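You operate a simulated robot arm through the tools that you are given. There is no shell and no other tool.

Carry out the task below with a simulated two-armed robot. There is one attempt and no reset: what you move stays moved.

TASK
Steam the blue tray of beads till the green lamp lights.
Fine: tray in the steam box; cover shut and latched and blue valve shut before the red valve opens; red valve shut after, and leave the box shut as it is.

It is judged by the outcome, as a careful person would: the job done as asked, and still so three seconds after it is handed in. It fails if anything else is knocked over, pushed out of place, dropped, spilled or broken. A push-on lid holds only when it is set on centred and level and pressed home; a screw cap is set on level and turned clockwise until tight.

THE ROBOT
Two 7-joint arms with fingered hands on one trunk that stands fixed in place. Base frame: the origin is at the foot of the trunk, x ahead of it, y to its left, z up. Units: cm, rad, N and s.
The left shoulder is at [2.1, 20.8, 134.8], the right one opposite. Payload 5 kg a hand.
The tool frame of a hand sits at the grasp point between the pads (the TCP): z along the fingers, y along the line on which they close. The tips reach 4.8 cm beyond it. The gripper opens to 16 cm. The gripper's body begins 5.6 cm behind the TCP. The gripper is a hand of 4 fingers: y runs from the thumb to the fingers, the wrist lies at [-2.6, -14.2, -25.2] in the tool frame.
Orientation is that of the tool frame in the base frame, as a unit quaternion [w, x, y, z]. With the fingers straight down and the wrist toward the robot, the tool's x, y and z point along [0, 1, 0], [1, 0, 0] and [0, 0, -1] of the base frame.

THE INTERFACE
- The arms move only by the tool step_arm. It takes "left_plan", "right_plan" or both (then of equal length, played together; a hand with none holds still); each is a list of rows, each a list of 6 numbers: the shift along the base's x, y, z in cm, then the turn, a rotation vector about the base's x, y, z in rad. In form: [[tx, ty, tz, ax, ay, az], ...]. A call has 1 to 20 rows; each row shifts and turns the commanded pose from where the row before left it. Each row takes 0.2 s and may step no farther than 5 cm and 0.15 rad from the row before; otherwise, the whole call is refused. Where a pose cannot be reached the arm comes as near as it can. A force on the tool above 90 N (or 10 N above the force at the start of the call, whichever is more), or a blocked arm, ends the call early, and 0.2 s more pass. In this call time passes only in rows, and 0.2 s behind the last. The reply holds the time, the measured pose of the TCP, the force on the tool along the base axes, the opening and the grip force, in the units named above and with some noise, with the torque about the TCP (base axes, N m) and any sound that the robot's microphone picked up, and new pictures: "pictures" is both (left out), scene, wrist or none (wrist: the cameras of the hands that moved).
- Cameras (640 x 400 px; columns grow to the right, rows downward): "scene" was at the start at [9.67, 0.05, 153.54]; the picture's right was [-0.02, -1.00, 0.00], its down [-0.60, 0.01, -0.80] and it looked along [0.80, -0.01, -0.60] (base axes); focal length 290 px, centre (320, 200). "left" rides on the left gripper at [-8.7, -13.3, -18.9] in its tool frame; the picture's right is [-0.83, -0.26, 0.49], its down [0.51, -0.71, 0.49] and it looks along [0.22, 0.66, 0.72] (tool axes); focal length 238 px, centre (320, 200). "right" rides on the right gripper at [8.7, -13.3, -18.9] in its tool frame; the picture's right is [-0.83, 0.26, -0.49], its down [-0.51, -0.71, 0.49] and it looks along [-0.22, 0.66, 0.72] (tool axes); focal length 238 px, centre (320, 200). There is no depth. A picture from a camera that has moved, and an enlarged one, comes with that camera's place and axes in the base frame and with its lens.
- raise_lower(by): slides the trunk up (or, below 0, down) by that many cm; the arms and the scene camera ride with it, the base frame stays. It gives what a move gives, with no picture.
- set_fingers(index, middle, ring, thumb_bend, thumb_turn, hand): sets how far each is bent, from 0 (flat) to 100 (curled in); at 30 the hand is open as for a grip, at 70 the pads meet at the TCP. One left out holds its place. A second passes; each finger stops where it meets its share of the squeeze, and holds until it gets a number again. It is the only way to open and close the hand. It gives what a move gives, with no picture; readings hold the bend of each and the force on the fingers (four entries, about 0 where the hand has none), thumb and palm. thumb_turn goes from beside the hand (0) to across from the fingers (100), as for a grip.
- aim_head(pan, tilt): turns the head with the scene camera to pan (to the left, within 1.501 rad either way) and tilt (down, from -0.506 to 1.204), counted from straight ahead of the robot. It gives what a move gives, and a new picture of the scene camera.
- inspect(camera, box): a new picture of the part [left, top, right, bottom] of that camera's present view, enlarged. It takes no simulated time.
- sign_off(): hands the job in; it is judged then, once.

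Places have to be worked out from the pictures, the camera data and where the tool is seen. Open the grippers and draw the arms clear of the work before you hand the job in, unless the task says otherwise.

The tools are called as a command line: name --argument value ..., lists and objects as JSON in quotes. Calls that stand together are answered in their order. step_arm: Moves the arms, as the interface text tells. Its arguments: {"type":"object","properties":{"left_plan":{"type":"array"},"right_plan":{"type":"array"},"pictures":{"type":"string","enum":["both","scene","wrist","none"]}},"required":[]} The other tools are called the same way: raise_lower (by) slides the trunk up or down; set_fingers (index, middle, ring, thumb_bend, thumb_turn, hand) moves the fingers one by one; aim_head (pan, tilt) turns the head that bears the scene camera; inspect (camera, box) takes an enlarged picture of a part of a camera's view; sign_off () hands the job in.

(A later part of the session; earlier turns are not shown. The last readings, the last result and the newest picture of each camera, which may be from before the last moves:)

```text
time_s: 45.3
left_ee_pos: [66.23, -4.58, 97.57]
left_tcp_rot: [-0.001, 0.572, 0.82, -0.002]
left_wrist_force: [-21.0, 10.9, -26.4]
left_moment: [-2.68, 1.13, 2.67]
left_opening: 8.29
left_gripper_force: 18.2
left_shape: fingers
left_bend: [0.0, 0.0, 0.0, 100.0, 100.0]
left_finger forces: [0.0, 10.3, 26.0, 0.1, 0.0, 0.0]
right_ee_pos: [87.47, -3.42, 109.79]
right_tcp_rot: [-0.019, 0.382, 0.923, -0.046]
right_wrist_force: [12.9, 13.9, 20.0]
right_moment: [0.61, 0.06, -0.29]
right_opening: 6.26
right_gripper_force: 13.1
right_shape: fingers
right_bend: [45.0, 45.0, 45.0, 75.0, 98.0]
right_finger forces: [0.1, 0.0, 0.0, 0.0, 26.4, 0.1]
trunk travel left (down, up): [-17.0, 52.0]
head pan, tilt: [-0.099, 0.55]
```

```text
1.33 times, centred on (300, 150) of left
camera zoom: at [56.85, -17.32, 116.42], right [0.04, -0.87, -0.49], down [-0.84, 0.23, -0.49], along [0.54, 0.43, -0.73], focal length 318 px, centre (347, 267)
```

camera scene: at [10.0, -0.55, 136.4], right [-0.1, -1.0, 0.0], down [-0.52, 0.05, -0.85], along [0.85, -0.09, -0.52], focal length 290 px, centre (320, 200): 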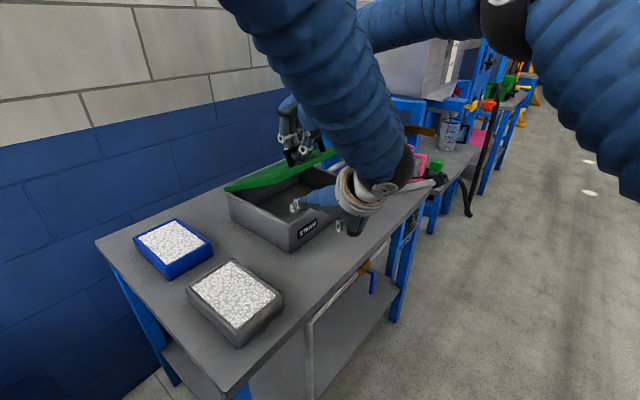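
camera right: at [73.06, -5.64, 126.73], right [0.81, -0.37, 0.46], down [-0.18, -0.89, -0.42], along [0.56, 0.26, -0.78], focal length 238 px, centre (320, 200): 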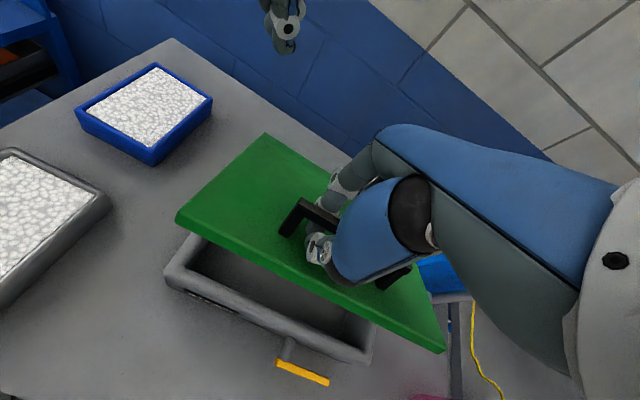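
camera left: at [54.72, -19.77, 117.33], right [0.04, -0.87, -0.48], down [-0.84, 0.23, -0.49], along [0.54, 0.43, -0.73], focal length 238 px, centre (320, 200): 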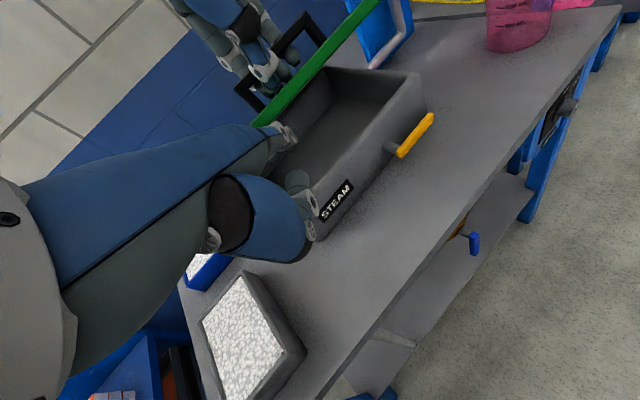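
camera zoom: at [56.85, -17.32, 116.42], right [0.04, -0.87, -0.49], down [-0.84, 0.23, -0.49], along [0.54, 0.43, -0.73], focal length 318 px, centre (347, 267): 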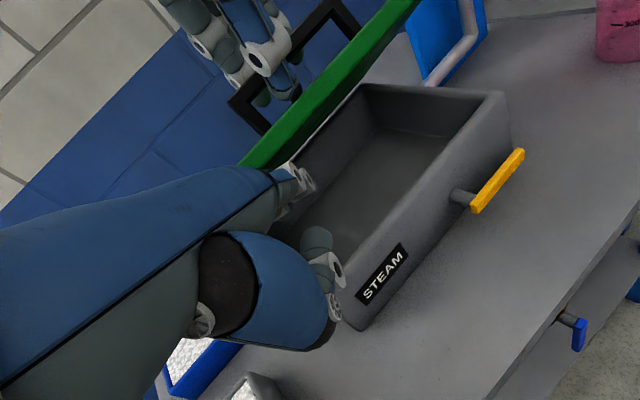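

The thumb is sliding free as I rise. I'll continue up and slightly back so it clears the lid and bar.

step_arm --right_plan '[[0.2, 0.2, 1.0, 0, 0, 0], [0.2, 0.2, 1.0, 0, 0, 0], [0, 0, 1.2, 0, 0, 0]]' --pictures "none"

inspect --camera "right" --box '[100, 100, 500, 400]'

```text
time_s: 46.1
left_ee_pos: [66.41, -4.74, 97.94]
left_tcp_rot: [0.0, 0.573, 0.819, 0.001]
left_wrist_force: [-0.9, 0.4, 0.9]
left_moment: [-0.07, -0.02, 0.03]
left_opening: 8.27
left_gripper_force: 0.2
left_shape: fingers
left_bend: [0.0, 0.0, 0.0, 100.0, 100.0]
left_finger forces: [0.0, 0.1, 0.0, 0.0, 0.0, 0.0]
right_ee_pos: [87.79, -3.19, 112.77]
right_tcp_rot: [-0.018, 0.382, 0.923, -0.046]
right_wrist_force: [0.7, -0.5, -0.3]
right_moment: [-0.05, -0.01, -0.02]
right_opening: 11.17
right_gripper_force: 0.0
right_shape: fingers
right_bend: [45.0, 45.0, 45.0, 45.0, 97.0]
right_finger forces: [0.1, 0.1, 0.1, 0.0, 0.0, 0.0]
trunk travel left (down, up): [-17.0, 52.0]
head pan, tilt: [-0.099, 0.55]
```

```text
1.33 times, centred on (300, 250) of right
camera zoom: at [73.63, -5.04, 132.97], right [0.81, -0.37, 0.46], down [-0.18, -0.89, -0.42], along [0.56, 0.26, -0.78], focal length 318 px, centre (347, 133)
```

zoom: 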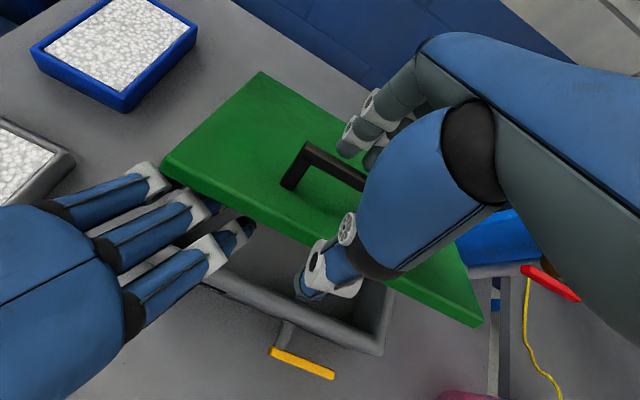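

The right hand is free, and the left fingers read zero load, so the lid stays up on its own because the hinge holds. I'll retract the right hand up and out to the right.

step_arm --right_plan '[[0, 0, 3, 0, 0, 0], [0, 0, 2, 0, 0, 0], [-2, -4, 0, 0.015, -0.015, 0], [-2, -4, 0, 0.015, -0.015, 0], [-2, -4, 0, 0.015, -0.015, 0], [-2, -4, 0, 0.015, -0.015, 0], [-2, -4, 0, 0, 0, 0], [-2, -4, 0, 0, 0, 0], [-2, -4, 0, 0, 0, 0]]' --pictures "both"

inspect --camera "scene" --box '[210, 70, 410, 260]'

```text
time_s: 48.1
left_ee_pos: [66.47, -5.04, 97.68]
left_tcp_rot: [0.0, 0.573, 0.819, 0.001]
left_wrist_force: [-1.1, -1.0, 0.0]
left_moment: [0.16, -0.07, 0.03]
left_opening: 8.28
left_gripper_force: 0.1
left_shape: fingers
left_bend: [0.0, 0.0, 0.0, 100.0, 100.0]
left_finger forces: [0.1, 0.0, 0.1, 0.0, 0.0, 0.0]
right_ee_pos: [73.85, -31.32, 117.98]
right_tcp_rot: [-0.002, 0.382, 0.924, -0.005]
right_wrist_force: [-0.1, -1.1, -0.1]
right_moment: [0.08, -0.04, 0.02]
right_opening: 11.11
right_gripper_force: 0.1
right_shape: fingers
right_bend: [45.0, 45.0, 45.0, 45.0, 97.0]
right_finger forces: [0.0, 0.1, 0.0, 0.1, 0.0, 0.1]
trunk travel left (down, up): [-17.0, 52.0]
head pan, tilt: [-0.099, 0.55]
camera scene: at [9.84, -0.86, 136.41], right [-0.1, -1.0, 0.0], down [-0.52, 0.05, -0.85], along [0.85, -0.08, -0.52], focal length 290 px, centre (320, 200)
camera right: at [58.41, -34.51, 137.12], right [0.78, -0.4, 0.48], down [-0.15, -0.86, -0.48], along [0.61, 0.3, -0.73], focal length 238 px, centre (320, 200)
```

scene: 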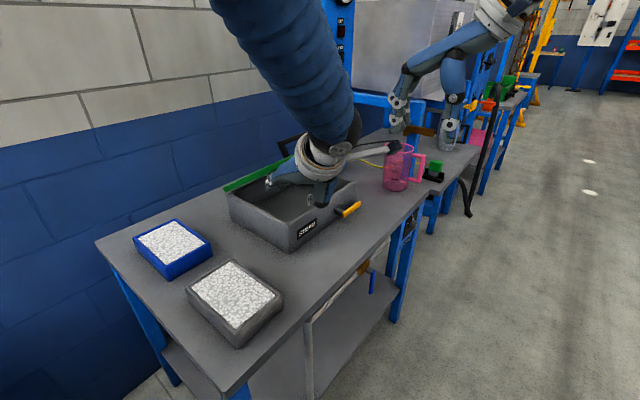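
right: 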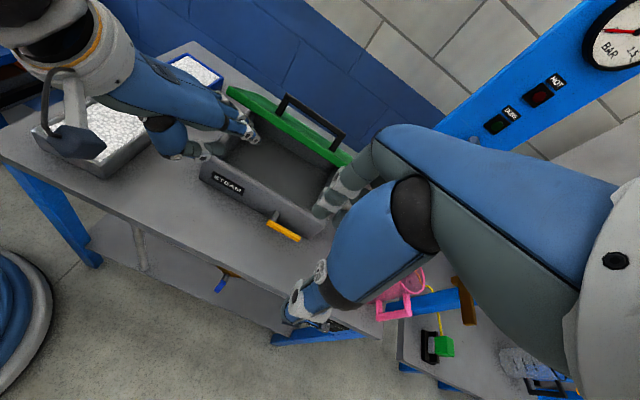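

```text
2.11 times, centred on (310, 165) of scene
camera zoom: at [9.84, -0.86, 136.41], right [-0.1, -1.0, 0.0], down [-0.52, 0.05, -0.85], along [0.85, -0.08, -0.52], focal length 611 px, centre (341, 274)
```

zoom: 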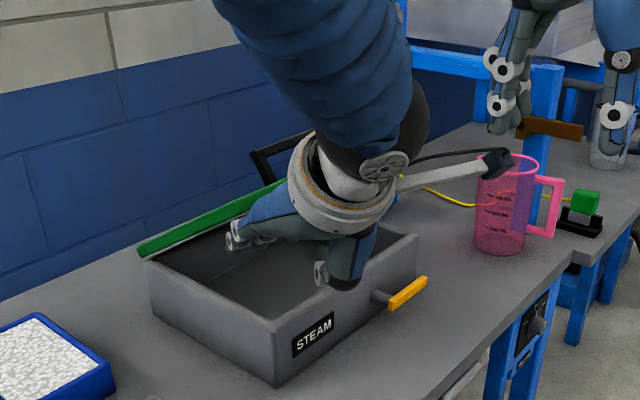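

The lid now stands near 33° by itself. I'll use the left fingertips to push it up and back along the hinge arc toward vertical, checking force along the way.

step_arm --left_plan '[[1.27, 1.27, 2.1, 0, 0, 0], [1.27, 1.27, 2.1, 0, 0, 0], [1.27, 1.27, 2.1, 0, 0, 0], [1.3, 1.3, 1.95, 0, 0, 0], [1.3, 1.3, 1.95, 0, 0, 0]]' --pictures "both"

inspect --camera "right" --box '[60, 0, 460, 260]'

```text
time_s: 49.3
left_ee_pos: [72.69, 1.72, 108.02]
left_tcp_rot: [0.0, 0.573, 0.82, 0.0]
left_wrist_force: [-1.2, -0.3, -0.8]
left_moment: [0.03, -0.02, -0.01]
left_opening: 8.26
left_gripper_force: 0.4
left_shape: fingers
left_bend: [0.0, 0.0, 0.0, 100.0, 100.0]
left_finger forces: [0.1, 0.0, 0.6, 0.0, 0.0, 0.0]
right_ee_pos: [73.83, -31.16, 118.1]
right_tcp_rot: [-0.002, 0.382, 0.924, -0.005]
right_wrist_force: [0.6, 0.2, 0.1]
right_moment: [-0.06, -0.05, -0.01]
right_opening: 11.12
right_gripper_force: 0.0
right_shape: fingers
right_bend: [45.0, 45.0, 45.0, 45.0, 97.0]
right_finger forces: [0.0, 0.0, 0.1, 0.0, 0.1, 0.0]
trunk travel left (down, up): [-17.0, 52.0]
head pan, tilt: [-0.099, 0.55]
camera scene: at [9.9, -0.68, 136.41], right [-0.1, -1.0, 0.0], down [-0.52, 0.05, -0.85], along [0.85, -0.08, -0.52], focal length 290 px, centre (320, 200)
camera left: at [63.31, -11.03, 126.86], right [0.04, -0.87, -0.49], down [-0.84, 0.23, -0.49], along [0.54, 0.43, -0.72], focal length 238 px, centre (320, 200)
```

scene: 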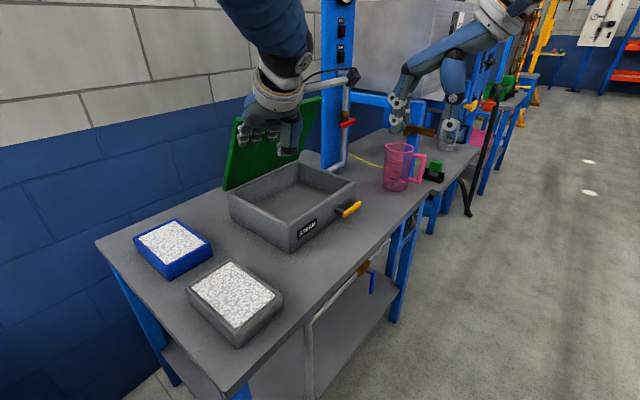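
left: 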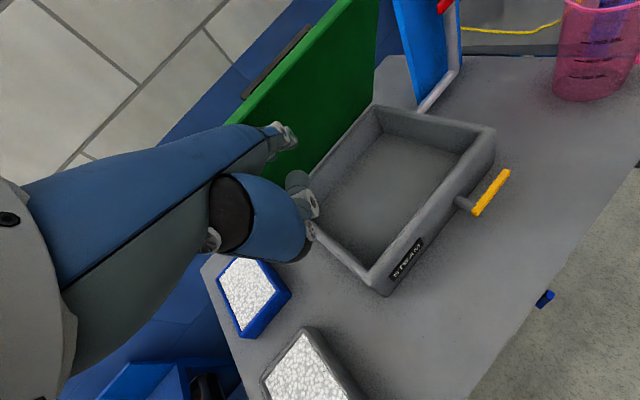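

```text
1.54 times, centred on (260, 130) of right
camera zoom: at [58.5, -34.34, 137.12], right [0.78, -0.4, 0.48], down [-0.15, -0.86, -0.48], along [0.61, 0.3, -0.73], focal length 367 px, centre (412, 308)
```

zoom: 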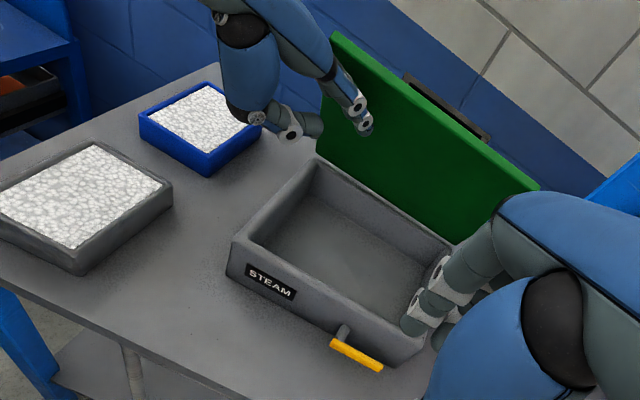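

The lid is well up, at about 65°, with negligible force. I'll keep pushing back toward and just past vertical.

step_arm --left_plan '[[1.3, 1.3, 0.3, 0, 0, 0], [1.3, 1.3, 0.3, 0, 0, 0], [1.3, 1.3, 0.2, 0, 0, 0], [1.2, 1.2, 0.1, 0, 0, 0], [1.2, 1.2, 0, 0, 0, 0], [1.2, 1.2, 0, 0, 0, 0]]' --pictures "both"

inspect --camera "right" --box '[60, 0, 460, 260]'

```text
time_s: 50.7
left_ee_pos: [80.3, 9.14, 108.68]
left_tcp_rot: [0.0, 0.573, 0.819, 0.0]
left_wrist_force: [0.3, 0.0, 0.6]
left_moment: [-0.03, 0.03, 0.0]
left_opening: 8.3
left_gripper_force: 0.5
left_shape: fingers
left_bend: [0.0, 0.0, 0.0, 100.0, 100.0]
left_finger forces: [0.1, 0.0, 0.0, 0.0, 0.1, 0.0]
right_ee_pos: [73.95, -31.18, 117.99]
right_tcp_rot: [-0.003, 0.383, 0.924, -0.005]
right_wrist_force: [0.2, -1.0, -0.1]
right_moment: [-0.04, 0.03, 0.0]
right_opening: 11.14
right_gripper_force: 0.0
right_shape: fingers
right_bend: [45.0, 45.0, 45.0, 45.0, 97.0]
right_finger forces: [0.0, 0.1, 0.0, 0.0, 0.0, 0.0]
trunk travel left (down, up): [-17.0, 52.0]
head pan, tilt: [-0.099, 0.55]
camera scene: at [9.96, -0.67, 136.4], right [-0.1, -1.0, 0.0], down [-0.52, 0.05, -0.85], along [0.85, -0.08, -0.52], focal length 290 px, centre (320, 200)
camera left: at [70.87, -3.62, 127.56], right [0.04, -0.87, -0.49], down [-0.84, 0.23, -0.49], along [0.54, 0.43, -0.72], focal length 238 px, centre (320, 200)
```

scene: 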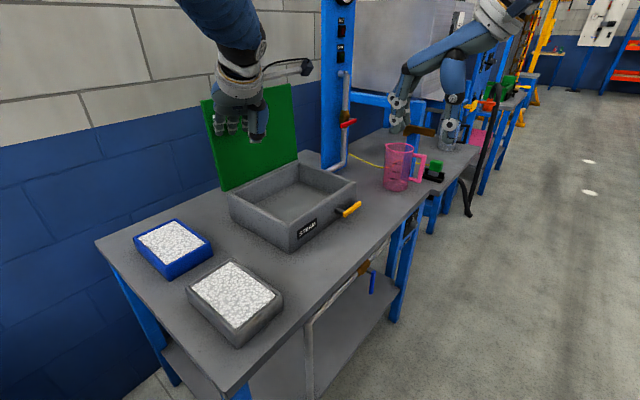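
left: 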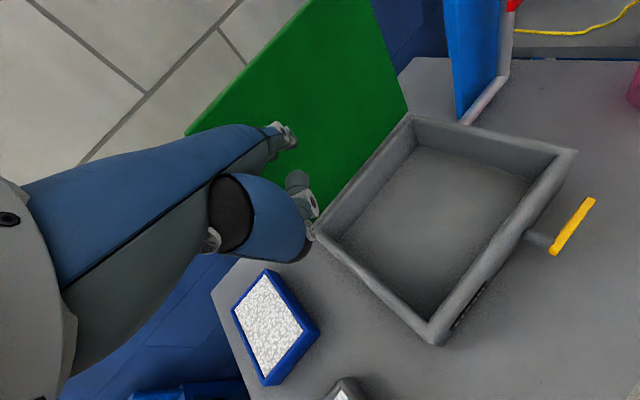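

```text
1.54 times, centred on (260, 130) of right
camera zoom: at [58.56, -34.32, 137.09], right [0.78, -0.4, 0.48], down [-0.15, -0.86, -0.48], along [0.61, 0.3, -0.73], focal length 367 px, centre (412, 308)
```

zoom: 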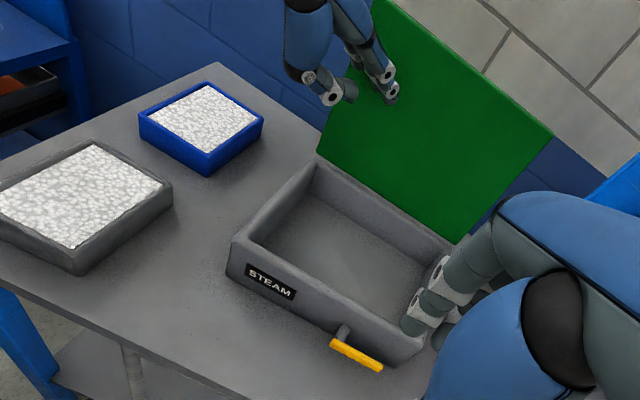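

The lid stands near vertical and holds there with no force on it. I'll withdraw the left hand and swing it over toward the blue tray, yawing so the fingers close across the tray's short side.

step_arm --left_plan '[[-3.5, -2.5, 0.5, 0, 0, 0], [-3.5, -2.5, 0.8, 0, 0, 0], [-3.5, -2.0, 1, 0, 0, -0.1], [-2, 1, 1, 0, 0, -0.13], [0, 4, 0.5, 0, 0, -0.13], [0, 4.5, 0, 0, 0, -0.13], [0, 4.5, 0, 0, 0, -0.13], [0.5, 4.5, 0, 0, 0, -0.13], [1, 4.5, 0, 0, 0, -0.13], [1, 4.5, 0, 0, 0, -0.13], [1, 4, 0, 0, 0, -0.124]]' --pictures "none"

set_fingers --hand "left" --index 30 --middle 30 --ring 30 --thumb_bend 30 --thumb_turn 98

aim_head --pan 0.2 --tilt 0.6

inspect --camera "left" --box '[0, 0, 640, 400]'

```text
time_s: 53.1
left_ee_pos: [71.25, 33.67, 112.62]
left_tcp_rot: [0.0, 0.924, 0.382, -0.002]
left_wrist_force: [-0.3, 0.2, -1.0]
left_moment: [-0.04, 0.05, -0.02]
left_opening: 8.28
left_gripper_force: 0.1
left_shape: fingers
left_bend: [0.0, 0.0, 0.0, 100.0, 100.0]
left_finger forces: [0.0, 0.0, 0.0, 0.0, 0.1, 0.0]
right_ee_pos: [73.96, -30.96, 118.1]
right_tcp_rot: [-0.003, 0.383, 0.924, -0.006]
right_wrist_force: [0.6, 1.7, 0.2]
right_moment: [-0.11, 0.06, 0.09]
right_opening: 11.13
right_gripper_force: 0.1
right_shape: fingers
right_bend: [45.0, 45.0, 45.0, 45.0, 97.0]
right_finger forces: [0.1, 0.1, 0.0, 0.0, 0.0, 0.0]
trunk travel left (down, up): [-17.0, 52.0]
head pan, tilt: [-0.099, 0.55]
```

```text
time_s: 54.1
left_ee_pos: [71.3, 33.54, 112.79]
left_tcp_rot: [-0.001, 0.924, 0.383, 0.0]
left_wrist_force: [1.0, 0.2, -0.9]
left_moment: [0.01, -0.02, -0.03]
left_opening: 17.04
left_gripper_force: 0.1
left_shape: fingers
left_bend: [30.0, 30.0, 30.0, 30.0, 96.0]
left_finger forces: [0.1, 0.1, 0.0, 0.0, 0.0, 0.0]
right_ee_pos: [73.79, -31.19, 118.05]
right_tcp_rot: [-0.002, 0.383, 0.924, -0.005]
right_wrist_force: [-0.3, 0.1, -0.1]
right_moment: [0.0, -0.05, -0.01]
right_opening: 11.14
right_gripper_force: 0.1
right_shape: fingers
right_bend: [45.0, 45.0, 45.0, 45.0, 97.0]
right_finger forces: [0.1, 0.0, 0.1, 0.0, 0.0, 0.0]
trunk travel left (down, up): [-17.0, 52.0]
head pan, tilt: [-0.099, 0.55]
```

```text
time_s: 54.9
left_ee_pos: [71.24, 33.62, 112.65]
left_tcp_rot: [0.0, 0.924, 0.383, 0.0]
left_wrist_force: [-1.1, 0.0, -0.9]
left_moment: [-0.02, -0.02, -0.01]
left_opening: 17.05
left_gripper_force: 0.1
left_shape: fingers
left_bend: [30.0, 30.0, 30.0, 30.0, 96.0]
left_finger forces: [0.1, 0.0, 0.1, 0.0, 0.0, 0.0]
right_ee_pos: [73.88, -31.14, 118.0]
right_tcp_rot: [-0.003, 0.383, 0.924, -0.006]
right_wrist_force: [0.2, -0.4, -0.3]
right_moment: [-0.03, 0.02, 0.02]
right_opening: 11.14
right_gripper_force: 0.1
right_shape: fingers
right_bend: [45.0, 45.0, 45.0, 45.0, 97.0]
right_finger forces: [0.1, 0.1, 0.1, 0.1, 0.1, 0.1]
trunk travel left (down, up): [-17.0, 52.0]
head pan, tilt: [0.201, 0.6]
camera scene: at [9.65, 1.97, 135.96], right [0.2, -0.98, 0.0], down [-0.55, -0.11, -0.82], along [0.81, 0.16, -0.57], focal length 290 px, centre (320, 200)
```

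scene: 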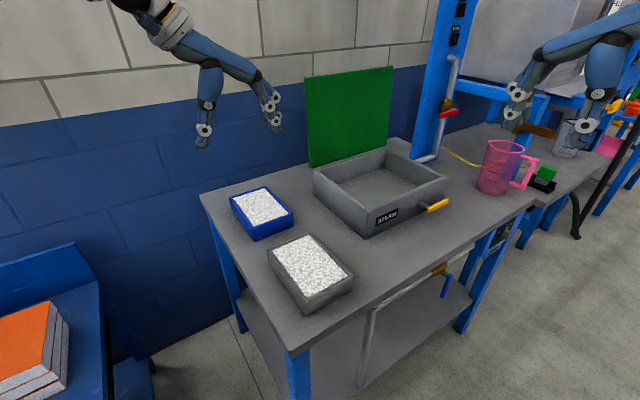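

```text
1.00 times, centred on (320, 200) of left (not enlarged: the box is as wide or as high as the picture)
camera zoom: at [55.8, 36.73, 131.63], right [-0.77, -0.41, -0.49], down [-0.14, 0.86, -0.49], along [0.62, -0.31, -0.72], focal length 238 px, centre (320, 200)
```

zoom: 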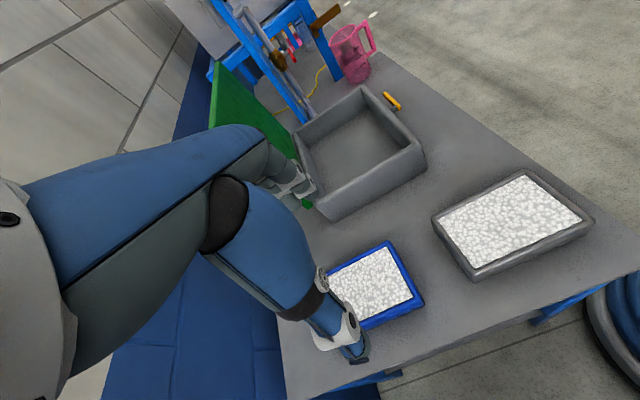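

The lid stays open, and the blue tray is in view. I'll zoom in on it from the head, left and right cameras to measure it.

inspect --camera "scene" --box '[215, 170, 305, 250]'

inspect --camera "left" --box '[280, 220, 440, 370]'

inspect --camera "right" --box '[100, 20, 280, 140]'

inspect --camera "scene" --box '[290, 60, 470, 245]'

```text
5.00 times, centred on (260, 210) of scene
camera zoom: at [9.65, 1.97, 135.96], right [0.2, -0.98, 0.0], down [-0.55, -0.11, -0.82], along [0.81, 0.16, -0.57], focal length 1450 px, centre (620, 150)
```

zoom: 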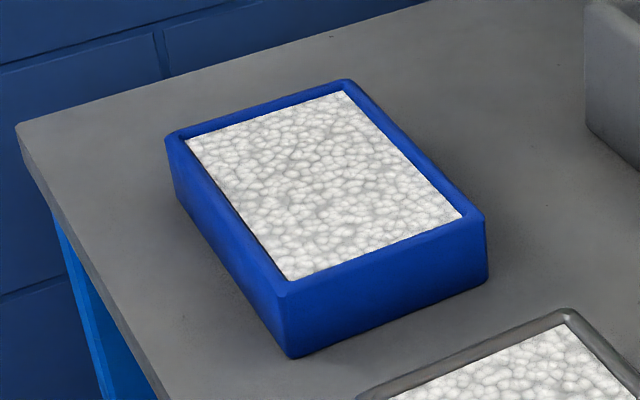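

```text
2.67 times, centred on (360, 295) of left
camera zoom: at [55.8, 36.73, 131.63], right [-0.77, -0.41, -0.49], down [-0.14, 0.86, -0.49], along [0.62, -0.31, -0.72], focal length 636 px, centre (213, -53)
```

zoom: 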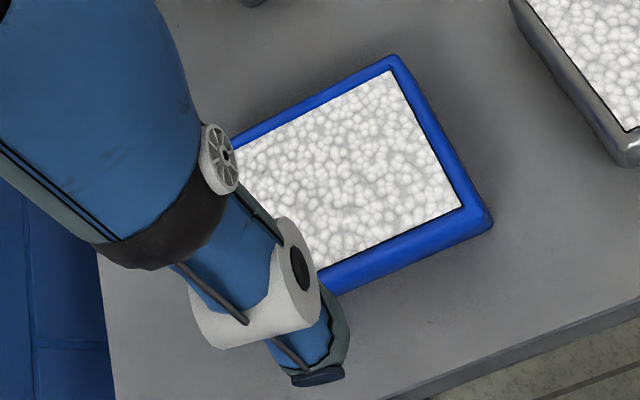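

```text
3.33 times, centred on (190, 80) of right
camera zoom: at [58.52, -34.34, 137.1], right [0.78, -0.4, 0.48], down [-0.15, -0.86, -0.48], along [0.61, 0.3, -0.73], focal length 794 px, centre (753, 600)
```

zoom: 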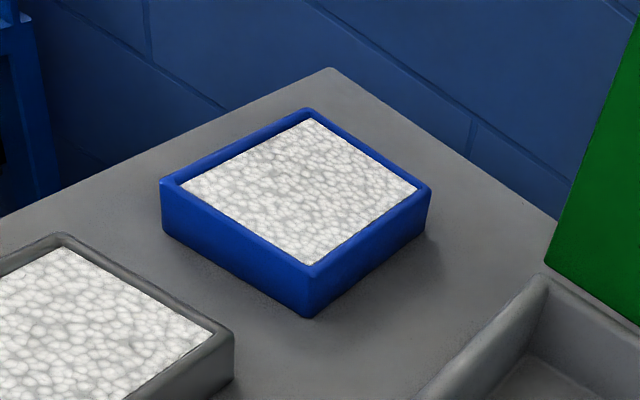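

```text
2.16 times, centred on (380, 152) of scene
camera zoom: at [9.65, 1.97, 135.96], right [0.2, -0.98, 0.0], down [-0.55, -0.11, -0.82], along [0.81, 0.16, -0.57], focal length 627 px, centre (190, 303)
```

zoom: 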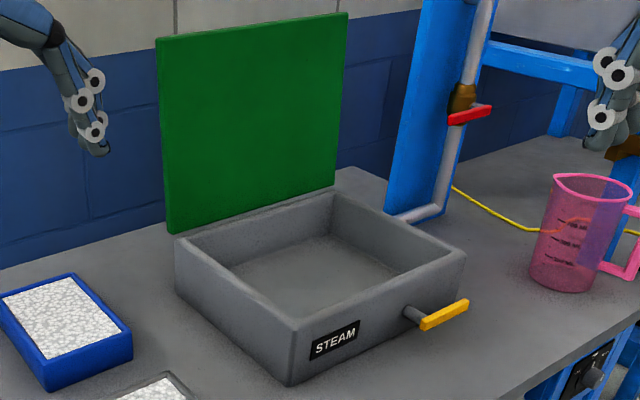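

Triangulation gives a tray rim at z≈84.4, a footprint of about 12.2 × 18.3 cm, and a centre near (76.9, 34.4). I'll move the left hand above that centre, lower partway and check alignment.

step_arm --left_plan '[[2.8, 0.4, -4, 0, 0, 0], [2.9, 0.4, -4, 0, 0, 0], [0, 0, -4, 0, 0, 0], [0, 0, -4, 0, 0, 0]]' --pictures "both"

inspect --camera "scene" --box '[180, 100, 330, 250]'

inspect --camera "right" --box '[80, 0, 300, 140]'

```text
time_s: 55.9
left_ee_pos: [77.1, 34.5, 96.44]
left_tcp_rot: [0.001, 0.924, 0.383, 0.0]
left_wrist_force: [1.7, 0.1, 1.4]
left_moment: [0.0, 0.13, -0.03]
left_opening: 17.03
left_gripper_force: 0.0
left_shape: fingers
left_bend: [30.0, 30.0, 30.0, 30.0, 96.0]
left_finger forces: [0.1, 0.0, 0.1, 0.1, 0.0, 0.1]
right_ee_pos: [74.02, -31.24, 117.95]
right_tcp_rot: [-0.004, 0.382, 0.924, -0.005]
right_wrist_force: [0.4, 0.7, 0.0]
right_moment: [-0.06, 0.08, 0.02]
right_opening: 11.15
right_gripper_force: 0.2
right_shape: fingers
right_bend: [45.0, 45.0, 45.0, 45.0, 97.0]
right_finger forces: [0.0, 0.0, 0.0, 0.1, 0.1, 0.1]
trunk travel left (down, up): [-17.0, 52.0]
head pan, tilt: [0.201, 0.6]
camera scene: at [9.77, 2.03, 135.94], right [0.2, -0.98, 0.0], down [-0.55, -0.11, -0.82], along [0.81, 0.16, -0.57], focal length 290 px, centre (320, 200)
camera left: at [61.58, 37.73, 115.26], right [-0.77, -0.41, -0.49], down [-0.14, 0.86, -0.49], along [0.62, -0.31, -0.72], focal length 238 px, centre (320, 200)
```

scene: 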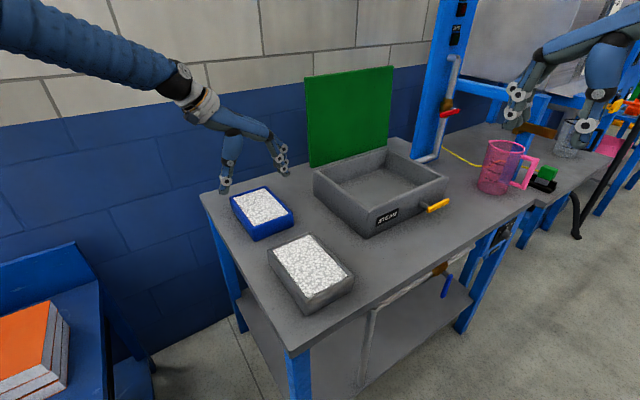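
left: 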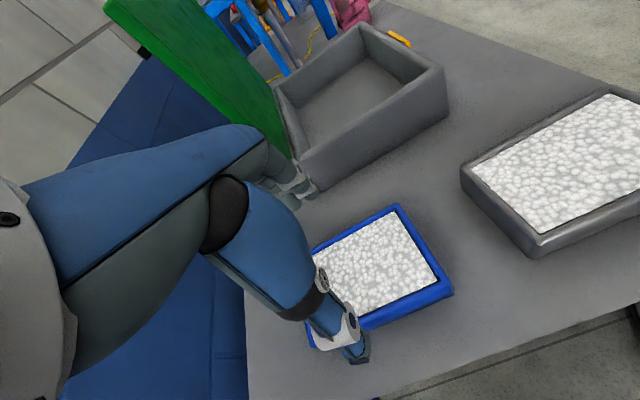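

```text
2.67 times, centred on (255, 175) of scene
camera zoom: at [9.77, 2.03, 135.94], right [0.2, -0.98, 0.0], down [-0.55, -0.11, -0.82], along [0.81, 0.16, -0.57], focal length 774 px, centre (493, 267)
```

zoom: 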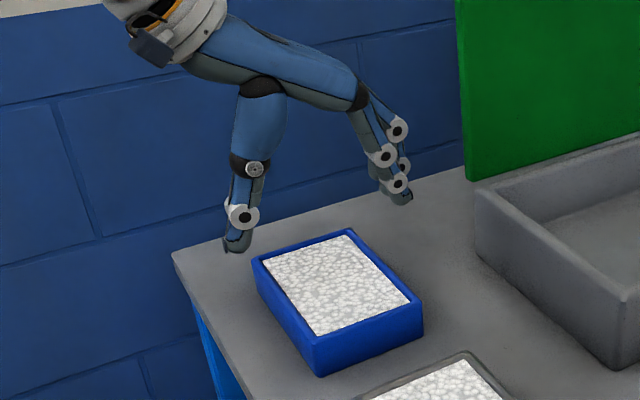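

```text
2.86 times, centred on (190, 70) of right
camera zoom: at [58.65, -34.28, 137.03], right [0.78, -0.4, 0.48], down [-0.15, -0.86, -0.48], along [0.61, 0.3, -0.73], focal length 681 px, centre (691, 571)
```

zoom: 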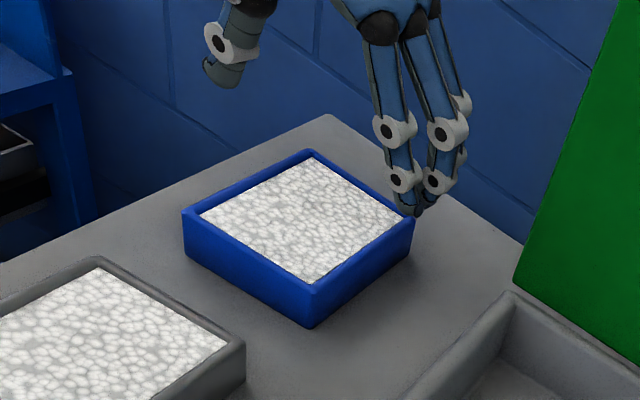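

The thumb and fingers straddle the tray with 3–4 cm spare on each side, centred within half a centimetre. I'll descend to z≈85.7, keeping the tips just above the bench.

step_arm --left_plan '[[-0.1, -0.1, -3, 0, 0, 0], [0, 0, -3, 0, 0, 0], [0, 0, -2.5, 0, 0, 0], [0, 0, -1.5, 0, 0, 0], [0, 0, -0.7, 0, 0, 0]]' --pictures "wrist"

inspect --camera "scene" --box '[190, 120, 310, 250]'

inspect --camera "right" --box '[80, 0, 300, 140]'

```text
time_s: 57.1
left_ee_pos: [76.83, 34.16, 85.75]
left_tcp_rot: [0.0, 0.924, 0.383, 0.0]
left_wrist_force: [0.2, 0.1, 0.3]
left_moment: [-0.02, 0.0, -0.02]
left_opening: 17.01
left_gripper_force: 0.1
left_shape: fingers
left_bend: [30.0, 30.0, 30.0, 30.0, 96.0]
left_finger forces: [0.0, 0.0, 0.1, 0.0, 0.1, 0.0]
right_ee_pos: [73.89, -31.25, 118.02]
right_tcp_rot: [-0.003, 0.383, 0.924, -0.005]
right_wrist_force: [-0.1, 0.8, 0.0]
right_moment: [0.01, 0.01, 0.03]
right_opening: 11.14
right_gripper_force: 0.2
right_shape: fingers
right_bend: [45.0, 45.0, 45.0, 45.0, 97.0]
right_finger forces: [0.0, 0.1, 0.0, 0.1, 0.0, 0.1]
trunk travel left (down, up): [-17.0, 52.0]
head pan, tilt: [0.201, 0.6]
camera left: at [61.4, 37.38, 104.64], right [-0.77, -0.41, -0.49], down [-0.14, 0.86, -0.49], along [0.62, -0.31, -0.72], focal length 238 px, centre (320, 200)
```

left: 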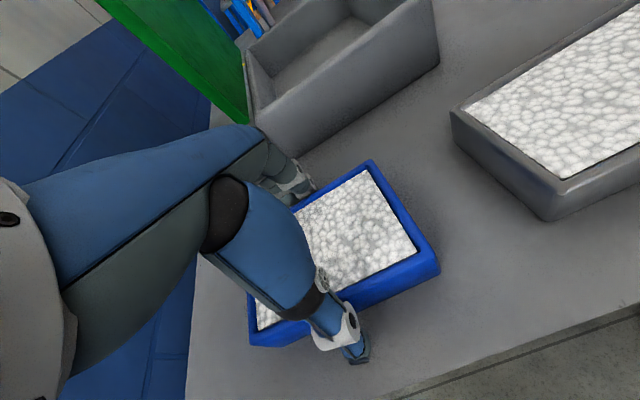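

```text
3.08 times, centred on (250, 185) of scene
camera zoom: at [9.67, 1.98, 135.95], right [0.2, -0.98, 0.0], down [-0.55, -0.11, -0.82], along [0.81, 0.16, -0.57], focal length 892 px, centre (535, 246)
```

zoom: 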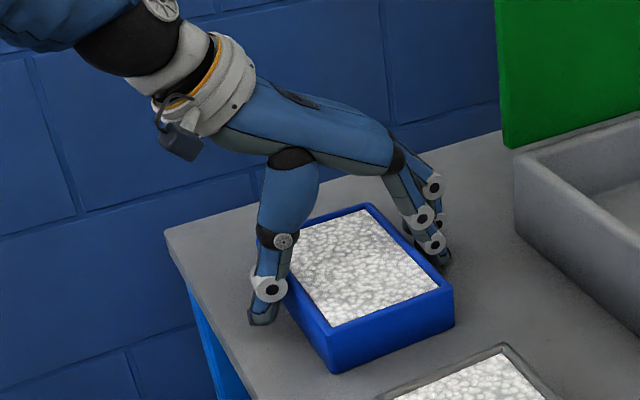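

```text
2.86 times, centred on (190, 70) of right
camera zoom: at [58.55, -34.34, 137.09], right [0.78, -0.4, 0.48], down [-0.15, -0.86, -0.48], along [0.61, 0.3, -0.73], focal length 681 px, centre (691, 571)
```

zoom: 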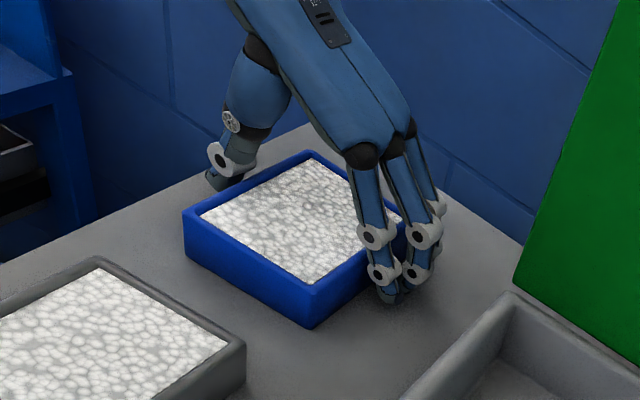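

Both sides are clear and the fingers sit along the tray's long walls. I'll close gently onto the tray.

set_fingers --hand "left" --index 40 --middle 40 --ring 40 --thumb_bend 40

inspect --camera "right" --box '[80, 0, 300, 140]'

inspect --camera "scene" --box '[190, 120, 310, 250]'

```text
time_s: 58.1
left_ee_pos: [76.86, 34.28, 85.79]
left_tcp_rot: [0.0, 0.924, 0.383, 0.001]
left_wrist_force: [-0.3, 0.0, -0.4]
left_moment: [-0.07, -0.08, 0.03]
left_opening: 15.23
left_gripper_force: 12.9
left_shape: fingers
left_bend: [35.0, 39.0, 39.0, 36.0, 96.0]
left_finger forces: [10.5, 2.0, 1.3, 0.1, 12.0, 0.1]
right_ee_pos: [73.97, -31.23, 118.01]
right_tcp_rot: [-0.002, 0.382, 0.924, -0.006]
right_wrist_force: [-0.1, 0.0, 1.0]
right_moment: [0.02, 0.0, 0.01]
right_opening: 11.14
right_gripper_force: 0.0
right_shape: fingers
right_bend: [45.0, 45.0, 45.0, 45.0, 97.0]
right_finger forces: [0.0, 0.0, 0.1, 0.0, 0.0, 0.1]
trunk travel left (down, up): [-17.0, 52.0]
head pan, tilt: [0.201, 0.6]
```

```text
2.86 times, centred on (190, 70) of right
camera zoom: at [58.52, -34.35, 137.1], right [0.78, -0.4, 0.48], down [-0.15, -0.86, -0.48], along [0.61, 0.3, -0.73], focal length 681 px, centre (691, 571)
```

zoom: 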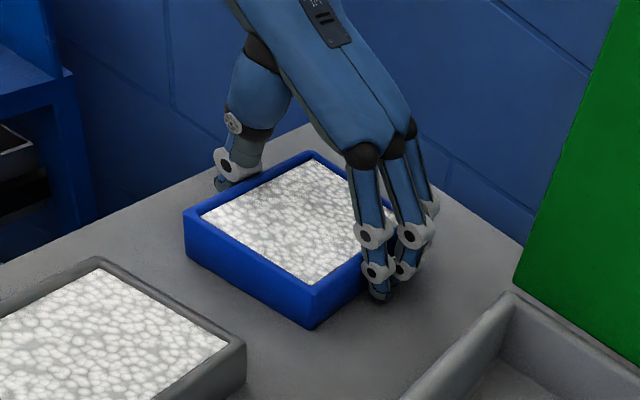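

```text
3.08 times, centred on (250, 185) of scene
camera zoom: at [9.65, 1.97, 135.96], right [0.2, -0.98, 0.0], down [-0.55, -0.11, -0.82], along [0.81, 0.16, -0.57], focal length 892 px, centre (535, 246)
```

zoom: 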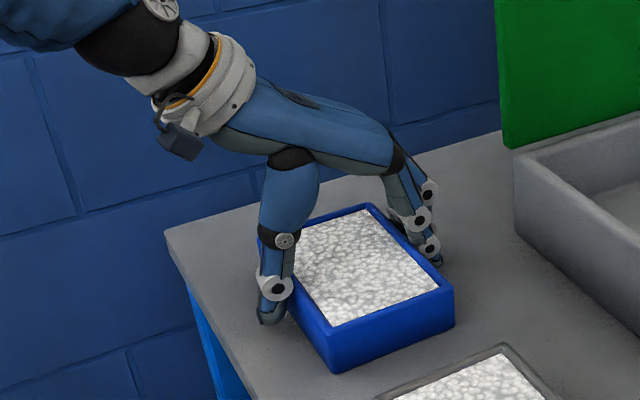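

All fingers and the thumb are touching the tray. I'll firm up the grip.

set_fingers --hand "left" --index 50 --middle 50 --ring 50 --thumb_bend 50

inspect --camera "right" --box '[80, 0, 300, 140]'

```text
time_s: 59.1
left_ee_pos: [76.89, 34.1, 85.8]
left_tcp_rot: [0.0, 0.924, 0.383, -0.001]
left_wrist_force: [2.4, -2.8, 4.6]
left_moment: [-0.34, -0.59, -0.07]
left_opening: 14.8
left_gripper_force: 33.5
left_shape: fingers
left_bend: [37.0, 43.0, 43.0, 37.0, 96.0]
left_finger forces: [16.3, 10.2, 10.7, 0.0, 30.8, 0.1]
right_ee_pos: [73.86, -31.33, 118.04]
right_tcp_rot: [-0.002, 0.383, 0.924, -0.006]
right_wrist_force: [-0.5, -0.4, -0.2]
right_moment: [-0.02, -0.02, -0.01]
right_opening: 11.13
right_gripper_force: 0.0
right_shape: fingers
right_bend: [45.0, 45.0, 45.0, 45.0, 97.0]
right_finger forces: [0.1, 0.0, 0.0, 0.0, 0.0, 0.1]
trunk travel left (down, up): [-17.0, 52.0]
head pan, tilt: [0.201, 0.6]
```

```text
2.86 times, centred on (190, 70) of right
camera zoom: at [58.5, -34.38, 137.11], right [0.78, -0.4, 0.48], down [-0.15, -0.86, -0.48], along [0.61, 0.3, -0.73], focal length 681 px, centre (691, 571)
```

zoom: 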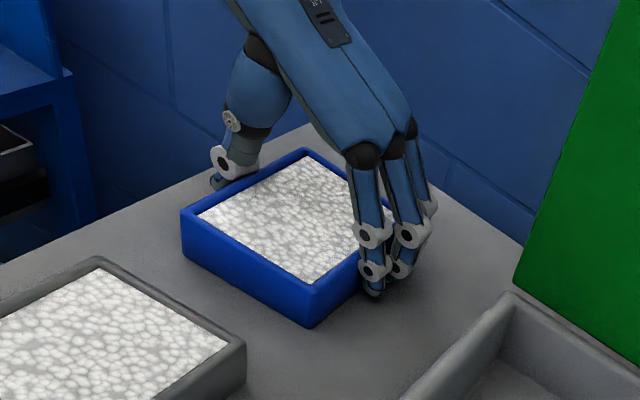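

The grip is about 33 N. I'll lift a centimetre as a test and check that the tray comes up level.

step_arm --left_plan '[[0, 0, 0.5, 0, 0, 0], [0, 0, 0.8, 0, 0, 0]]' --pictures "wrist"

inspect --camera "right" --box '[80, 0, 300, 140]'

inspect --camera "scene" --box '[190, 120, 310, 250]'

```text
time_s: 59.7
left_ee_pos: [76.9, 34.26, 87.08]
left_tcp_rot: [-0.001, 0.924, 0.384, -0.001]
left_wrist_force: [-0.5, -0.8, -2.8]
left_moment: [0.02, -0.04, -0.01]
left_opening: 14.78
left_gripper_force: 32.7
left_shape: fingers
left_bend: [37.0, 43.0, 43.0, 37.0, 96.0]
left_finger forces: [14.2, 9.6, 10.4, 0.0, 31.8, 0.0]
right_ee_pos: [73.89, -31.32, 117.98]
right_tcp_rot: [-0.003, 0.382, 0.924, -0.005]
right_wrist_force: [0.2, 0.1, 0.0]
right_moment: [0.04, -0.03, -0.02]
right_opening: 11.13
right_gripper_force: 0.0
right_shape: fingers
right_bend: [45.0, 45.0, 45.0, 45.0, 97.0]
right_finger forces: [0.1, 0.0, 0.1, 0.0, 0.0, 0.0]
trunk travel left (down, up): [-17.0, 52.0]
head pan, tilt: [0.201, 0.6]
camera left: at [61.4, 37.41, 105.95], right [-0.77, -0.41, -0.49], down [-0.14, 0.86, -0.49], along [0.62, -0.31, -0.72], focal length 238 px, centre (320, 200)
```

left: 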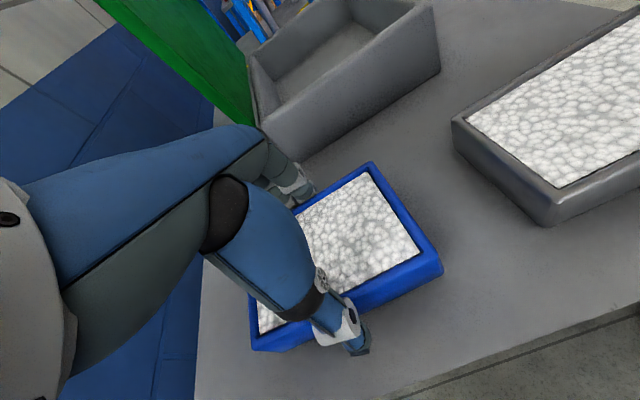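

```text
2.86 times, centred on (190, 70) of right
camera zoom: at [58.51, -34.36, 137.1], right [0.78, -0.4, 0.48], down [-0.15, -0.86, -0.48], along [0.61, 0.3, -0.73], focal length 681 px, centre (691, 571)
```

zoom: 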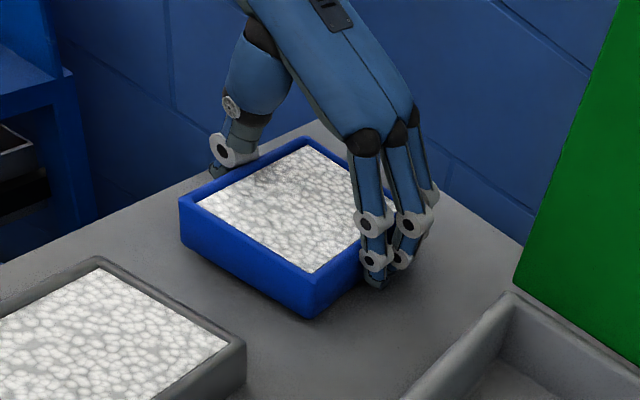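

```text
3.08 times, centred on (250, 185) of scene
camera zoom: at [9.63, 1.95, 135.96], right [0.2, -0.98, 0.0], down [-0.55, -0.11, -0.82], along [0.81, 0.16, -0.57], focal length 892 px, centre (535, 246)
```

zoom: 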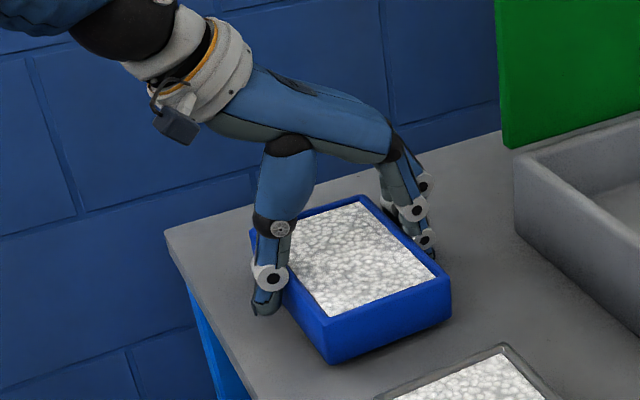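

The tray is off the bench, level, and weighs only about 3 N. I'll lift it smoothly by another 18 cm.

step_arm --left_plan '[[0, 0, 1, 0, 0, 0], [0, 0, 1.6, 0, 0, 0], [0, 0, 2, 0, 0, 0], [0, 0, 2, 0, 0, 0], [0, 0, 2, 0, 0, 0], [0, 0, 2, 0, 0, 0], [0, 0, 2, 0, 0, 0], [0, 0, 2, 0, 0, 0], [0, 0, 1.5, 0, 0, 0], [0, 0, 1, 0, 0, 0], [0, 0, 0.5, 0, 0, 0]]' --pictures "both"

inspect --camera "right" --box '[80, 0, 320, 150]'

```text
time_s: 62.1
left_ee_pos: [76.99, 34.35, 104.6]
left_tcp_rot: [0.0, 0.924, 0.382, 0.0]
left_wrist_force: [0.3, -1.0, -2.6]
left_moment: [0.03, -0.01, 0.0]
left_opening: 14.78
left_gripper_force: 32.6
left_shape: fingers
left_bend: [37.0, 43.0, 43.0, 37.0, 96.0]
left_finger forces: [14.3, 9.5, 10.4, 0.0, 31.3, 0.0]
right_ee_pos: [73.94, -31.12, 117.97]
right_tcp_rot: [-0.001, 0.383, 0.924, -0.006]
right_wrist_force: [1.1, 0.3, -0.3]
right_moment: [0.04, 0.0, 0.01]
right_opening: 11.16
right_gripper_force: 0.1
right_shape: fingers
right_bend: [45.0, 45.0, 45.0, 45.0, 97.0]
right_finger forces: [0.0, 0.0, 0.1, 0.0, 0.0, 0.0]
trunk travel left (down, up): [-17.0, 52.0]
head pan, tilt: [0.201, 0.6]
camera scene: at [9.67, 1.99, 135.95], right [0.2, -0.98, 0.0], down [-0.55, -0.11, -0.82], along [0.81, 0.16, -0.57], focal length 290 px, centre (320, 200)
camera left: at [61.42, 37.45, 123.55], right [-0.77, -0.41, -0.49], down [-0.14, 0.86, -0.49], along [0.62, -0.31, -0.72], focal length 238 px, centre (320, 200)
```

scene: 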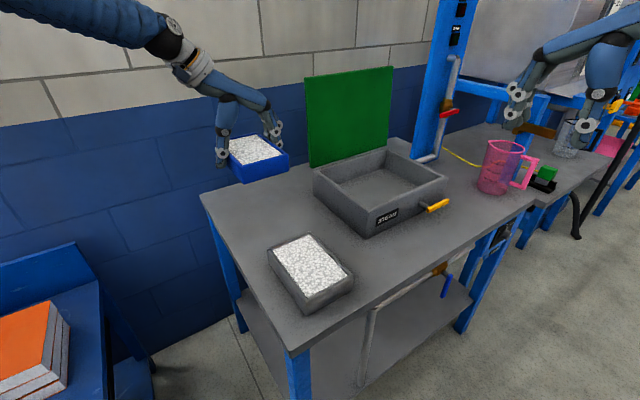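
left: 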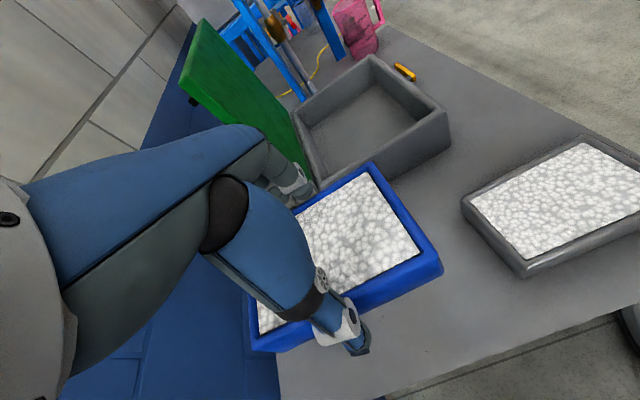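

```text
2.67 times, centred on (200, 75) of right
camera zoom: at [58.54, -34.33, 137.1], right [0.78, -0.4, 0.48], down [-0.15, -0.86, -0.48], along [0.61, 0.3, -0.73], focal length 636 px, centre (640, 533)
```

zoom: 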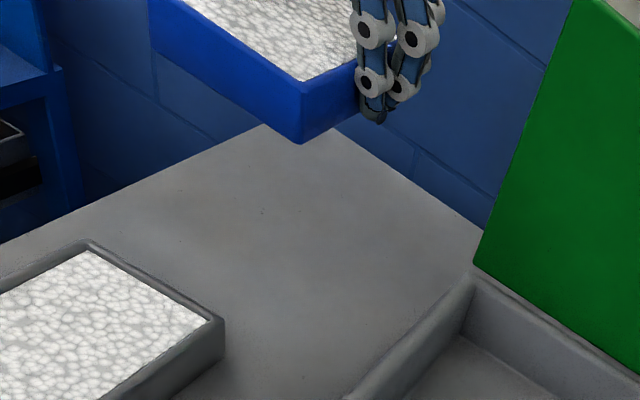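

The tray is held level at height. Before carrying it over, I'll measure the box opening more exactly from the clear head view.

inspect --camera "scene" --box '[300, 135, 460, 240]'

inspect --camera "right" --box '[180, 60, 380, 260]'

```text
3.81 times, centred on (380, 188) of scene
camera zoom: at [9.67, 1.99, 135.95], right [0.2, -0.98, 0.0], down [-0.55, -0.11, -0.82], along [0.81, 0.16, -0.57], focal length 1105 px, centre (91, 248)
```

zoom: 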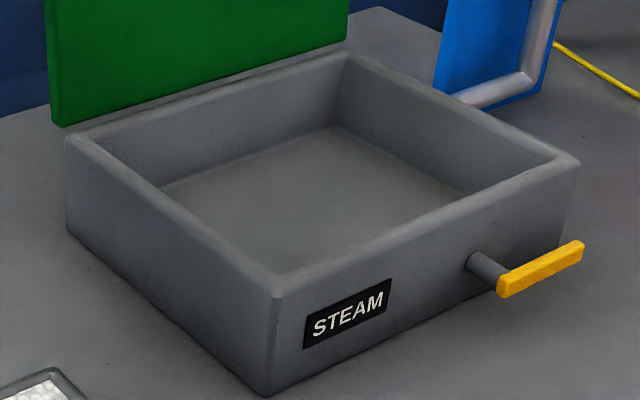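

```text
2.00 times, centred on (280, 160) of right
camera zoom: at [58.54, -34.33, 137.1], right [0.78, -0.4, 0.48], down [-0.15, -0.86, -0.48], along [0.61, 0.3, -0.73], focal length 477 px, centre (400, 280)
```

zoom: 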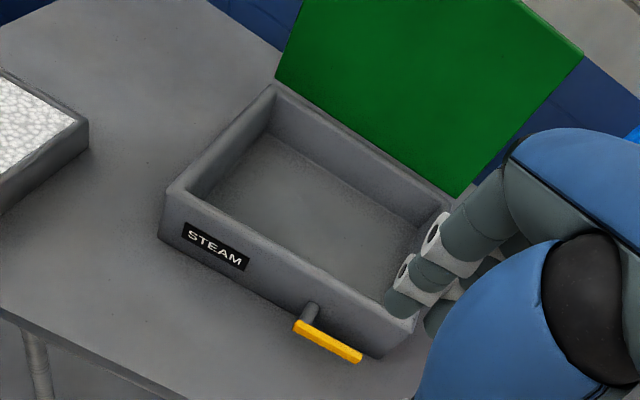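

The box opening spans about e1 52–82.7 and e2 54.4–78.7. I'll carry the tray smoothly: first along -e2 to clear the open lid, then along +e1 to over the box at about (93.0, 1.1).

step_arm --left_plan '[[-0.6, -0.6, 0, 0, 0, 0], [-1.2, -1.2, 0, 0, 0, 0], [-1.5, -1.5, 0, 0, 0, 0], [-1.5, -1.5, 0, 0, 0, 0], [-1.5, -1.5, 0, 0, 0, 0], [-1.2, -1.2, 0, 0, 0, 0], [-0.7, -1.3, 0, 0, 0, 0], [0.3, -1.0, 0, 0, 0, 0], [1.2, -1.5, 0, 0, 0, 0], [1.5, -1.5, 0, 0, 0, 0], [1.5, -1.5, 0, 0, 0, 0], [1.5, -1.5, 0, 0, 0, 0], [1.5, -1.5, 0, 0, 0, 0], [1.5, -1.5, 0, 0, 0, 0], [1.5, -1.5, 0, 0, 0, 0], [1.2, -1.2, 0, 0, 0, 0], [0.6, -0.6, 0, 0, 0, 0]]' --pictures "both"

```text
time_s: 65.7
left_ee_pos: [80.94, 12.15, 104.66]
left_tcp_rot: [0.0, 0.923, 0.384, 0.0]
left_wrist_force: [-0.1, -0.8, -3.6]
left_moment: [-0.01, 0.0, -0.03]
left_opening: 14.75
left_gripper_force: 32.2
left_shape: fingers
left_bend: [37.0, 43.0, 43.0, 37.0, 96.0]
left_finger forces: [13.9, 9.5, 10.3, 0.1, 30.8, 0.0]
right_ee_pos: [73.91, -31.28, 117.97]
right_tcp_rot: [-0.002, 0.382, 0.924, -0.005]
right_wrist_force: [0.1, 0.2, 0.4]
right_moment: [0.04, -0.02, -0.02]
right_opening: 11.15
right_gripper_force: 0.0
right_shape: fingers
right_bend: [45.0, 45.0, 45.0, 45.0, 97.0]
right_finger forces: [0.0, 0.1, 0.0, 0.0, 0.0, 0.0]
trunk travel left (down, up): [-17.0, 52.0]
head pan, tilt: [0.201, 0.6]
camera scene: at [9.68, 1.96, 135.95], right [0.2, -0.98, 0.0], down [-0.55, -0.11, -0.82], along [0.81, 0.16, -0.57], focal length 290 px, centre (320, 200)
camera left: at [65.52, 15.28, 123.56], right [-0.77, -0.41, -0.49], down [-0.15, 0.86, -0.49], along [0.62, -0.31, -0.72], focal length 238 px, centre (320, 200)
```

scene: 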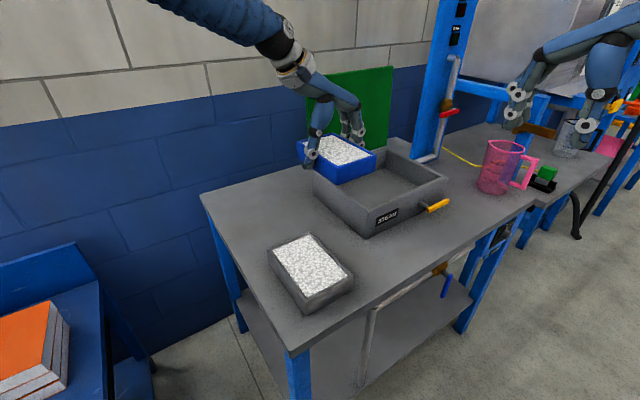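
left: 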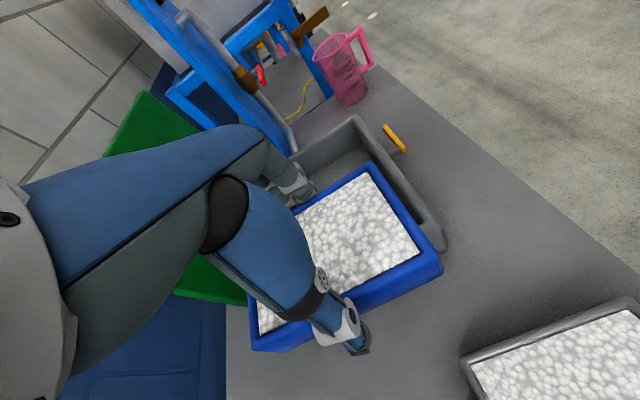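

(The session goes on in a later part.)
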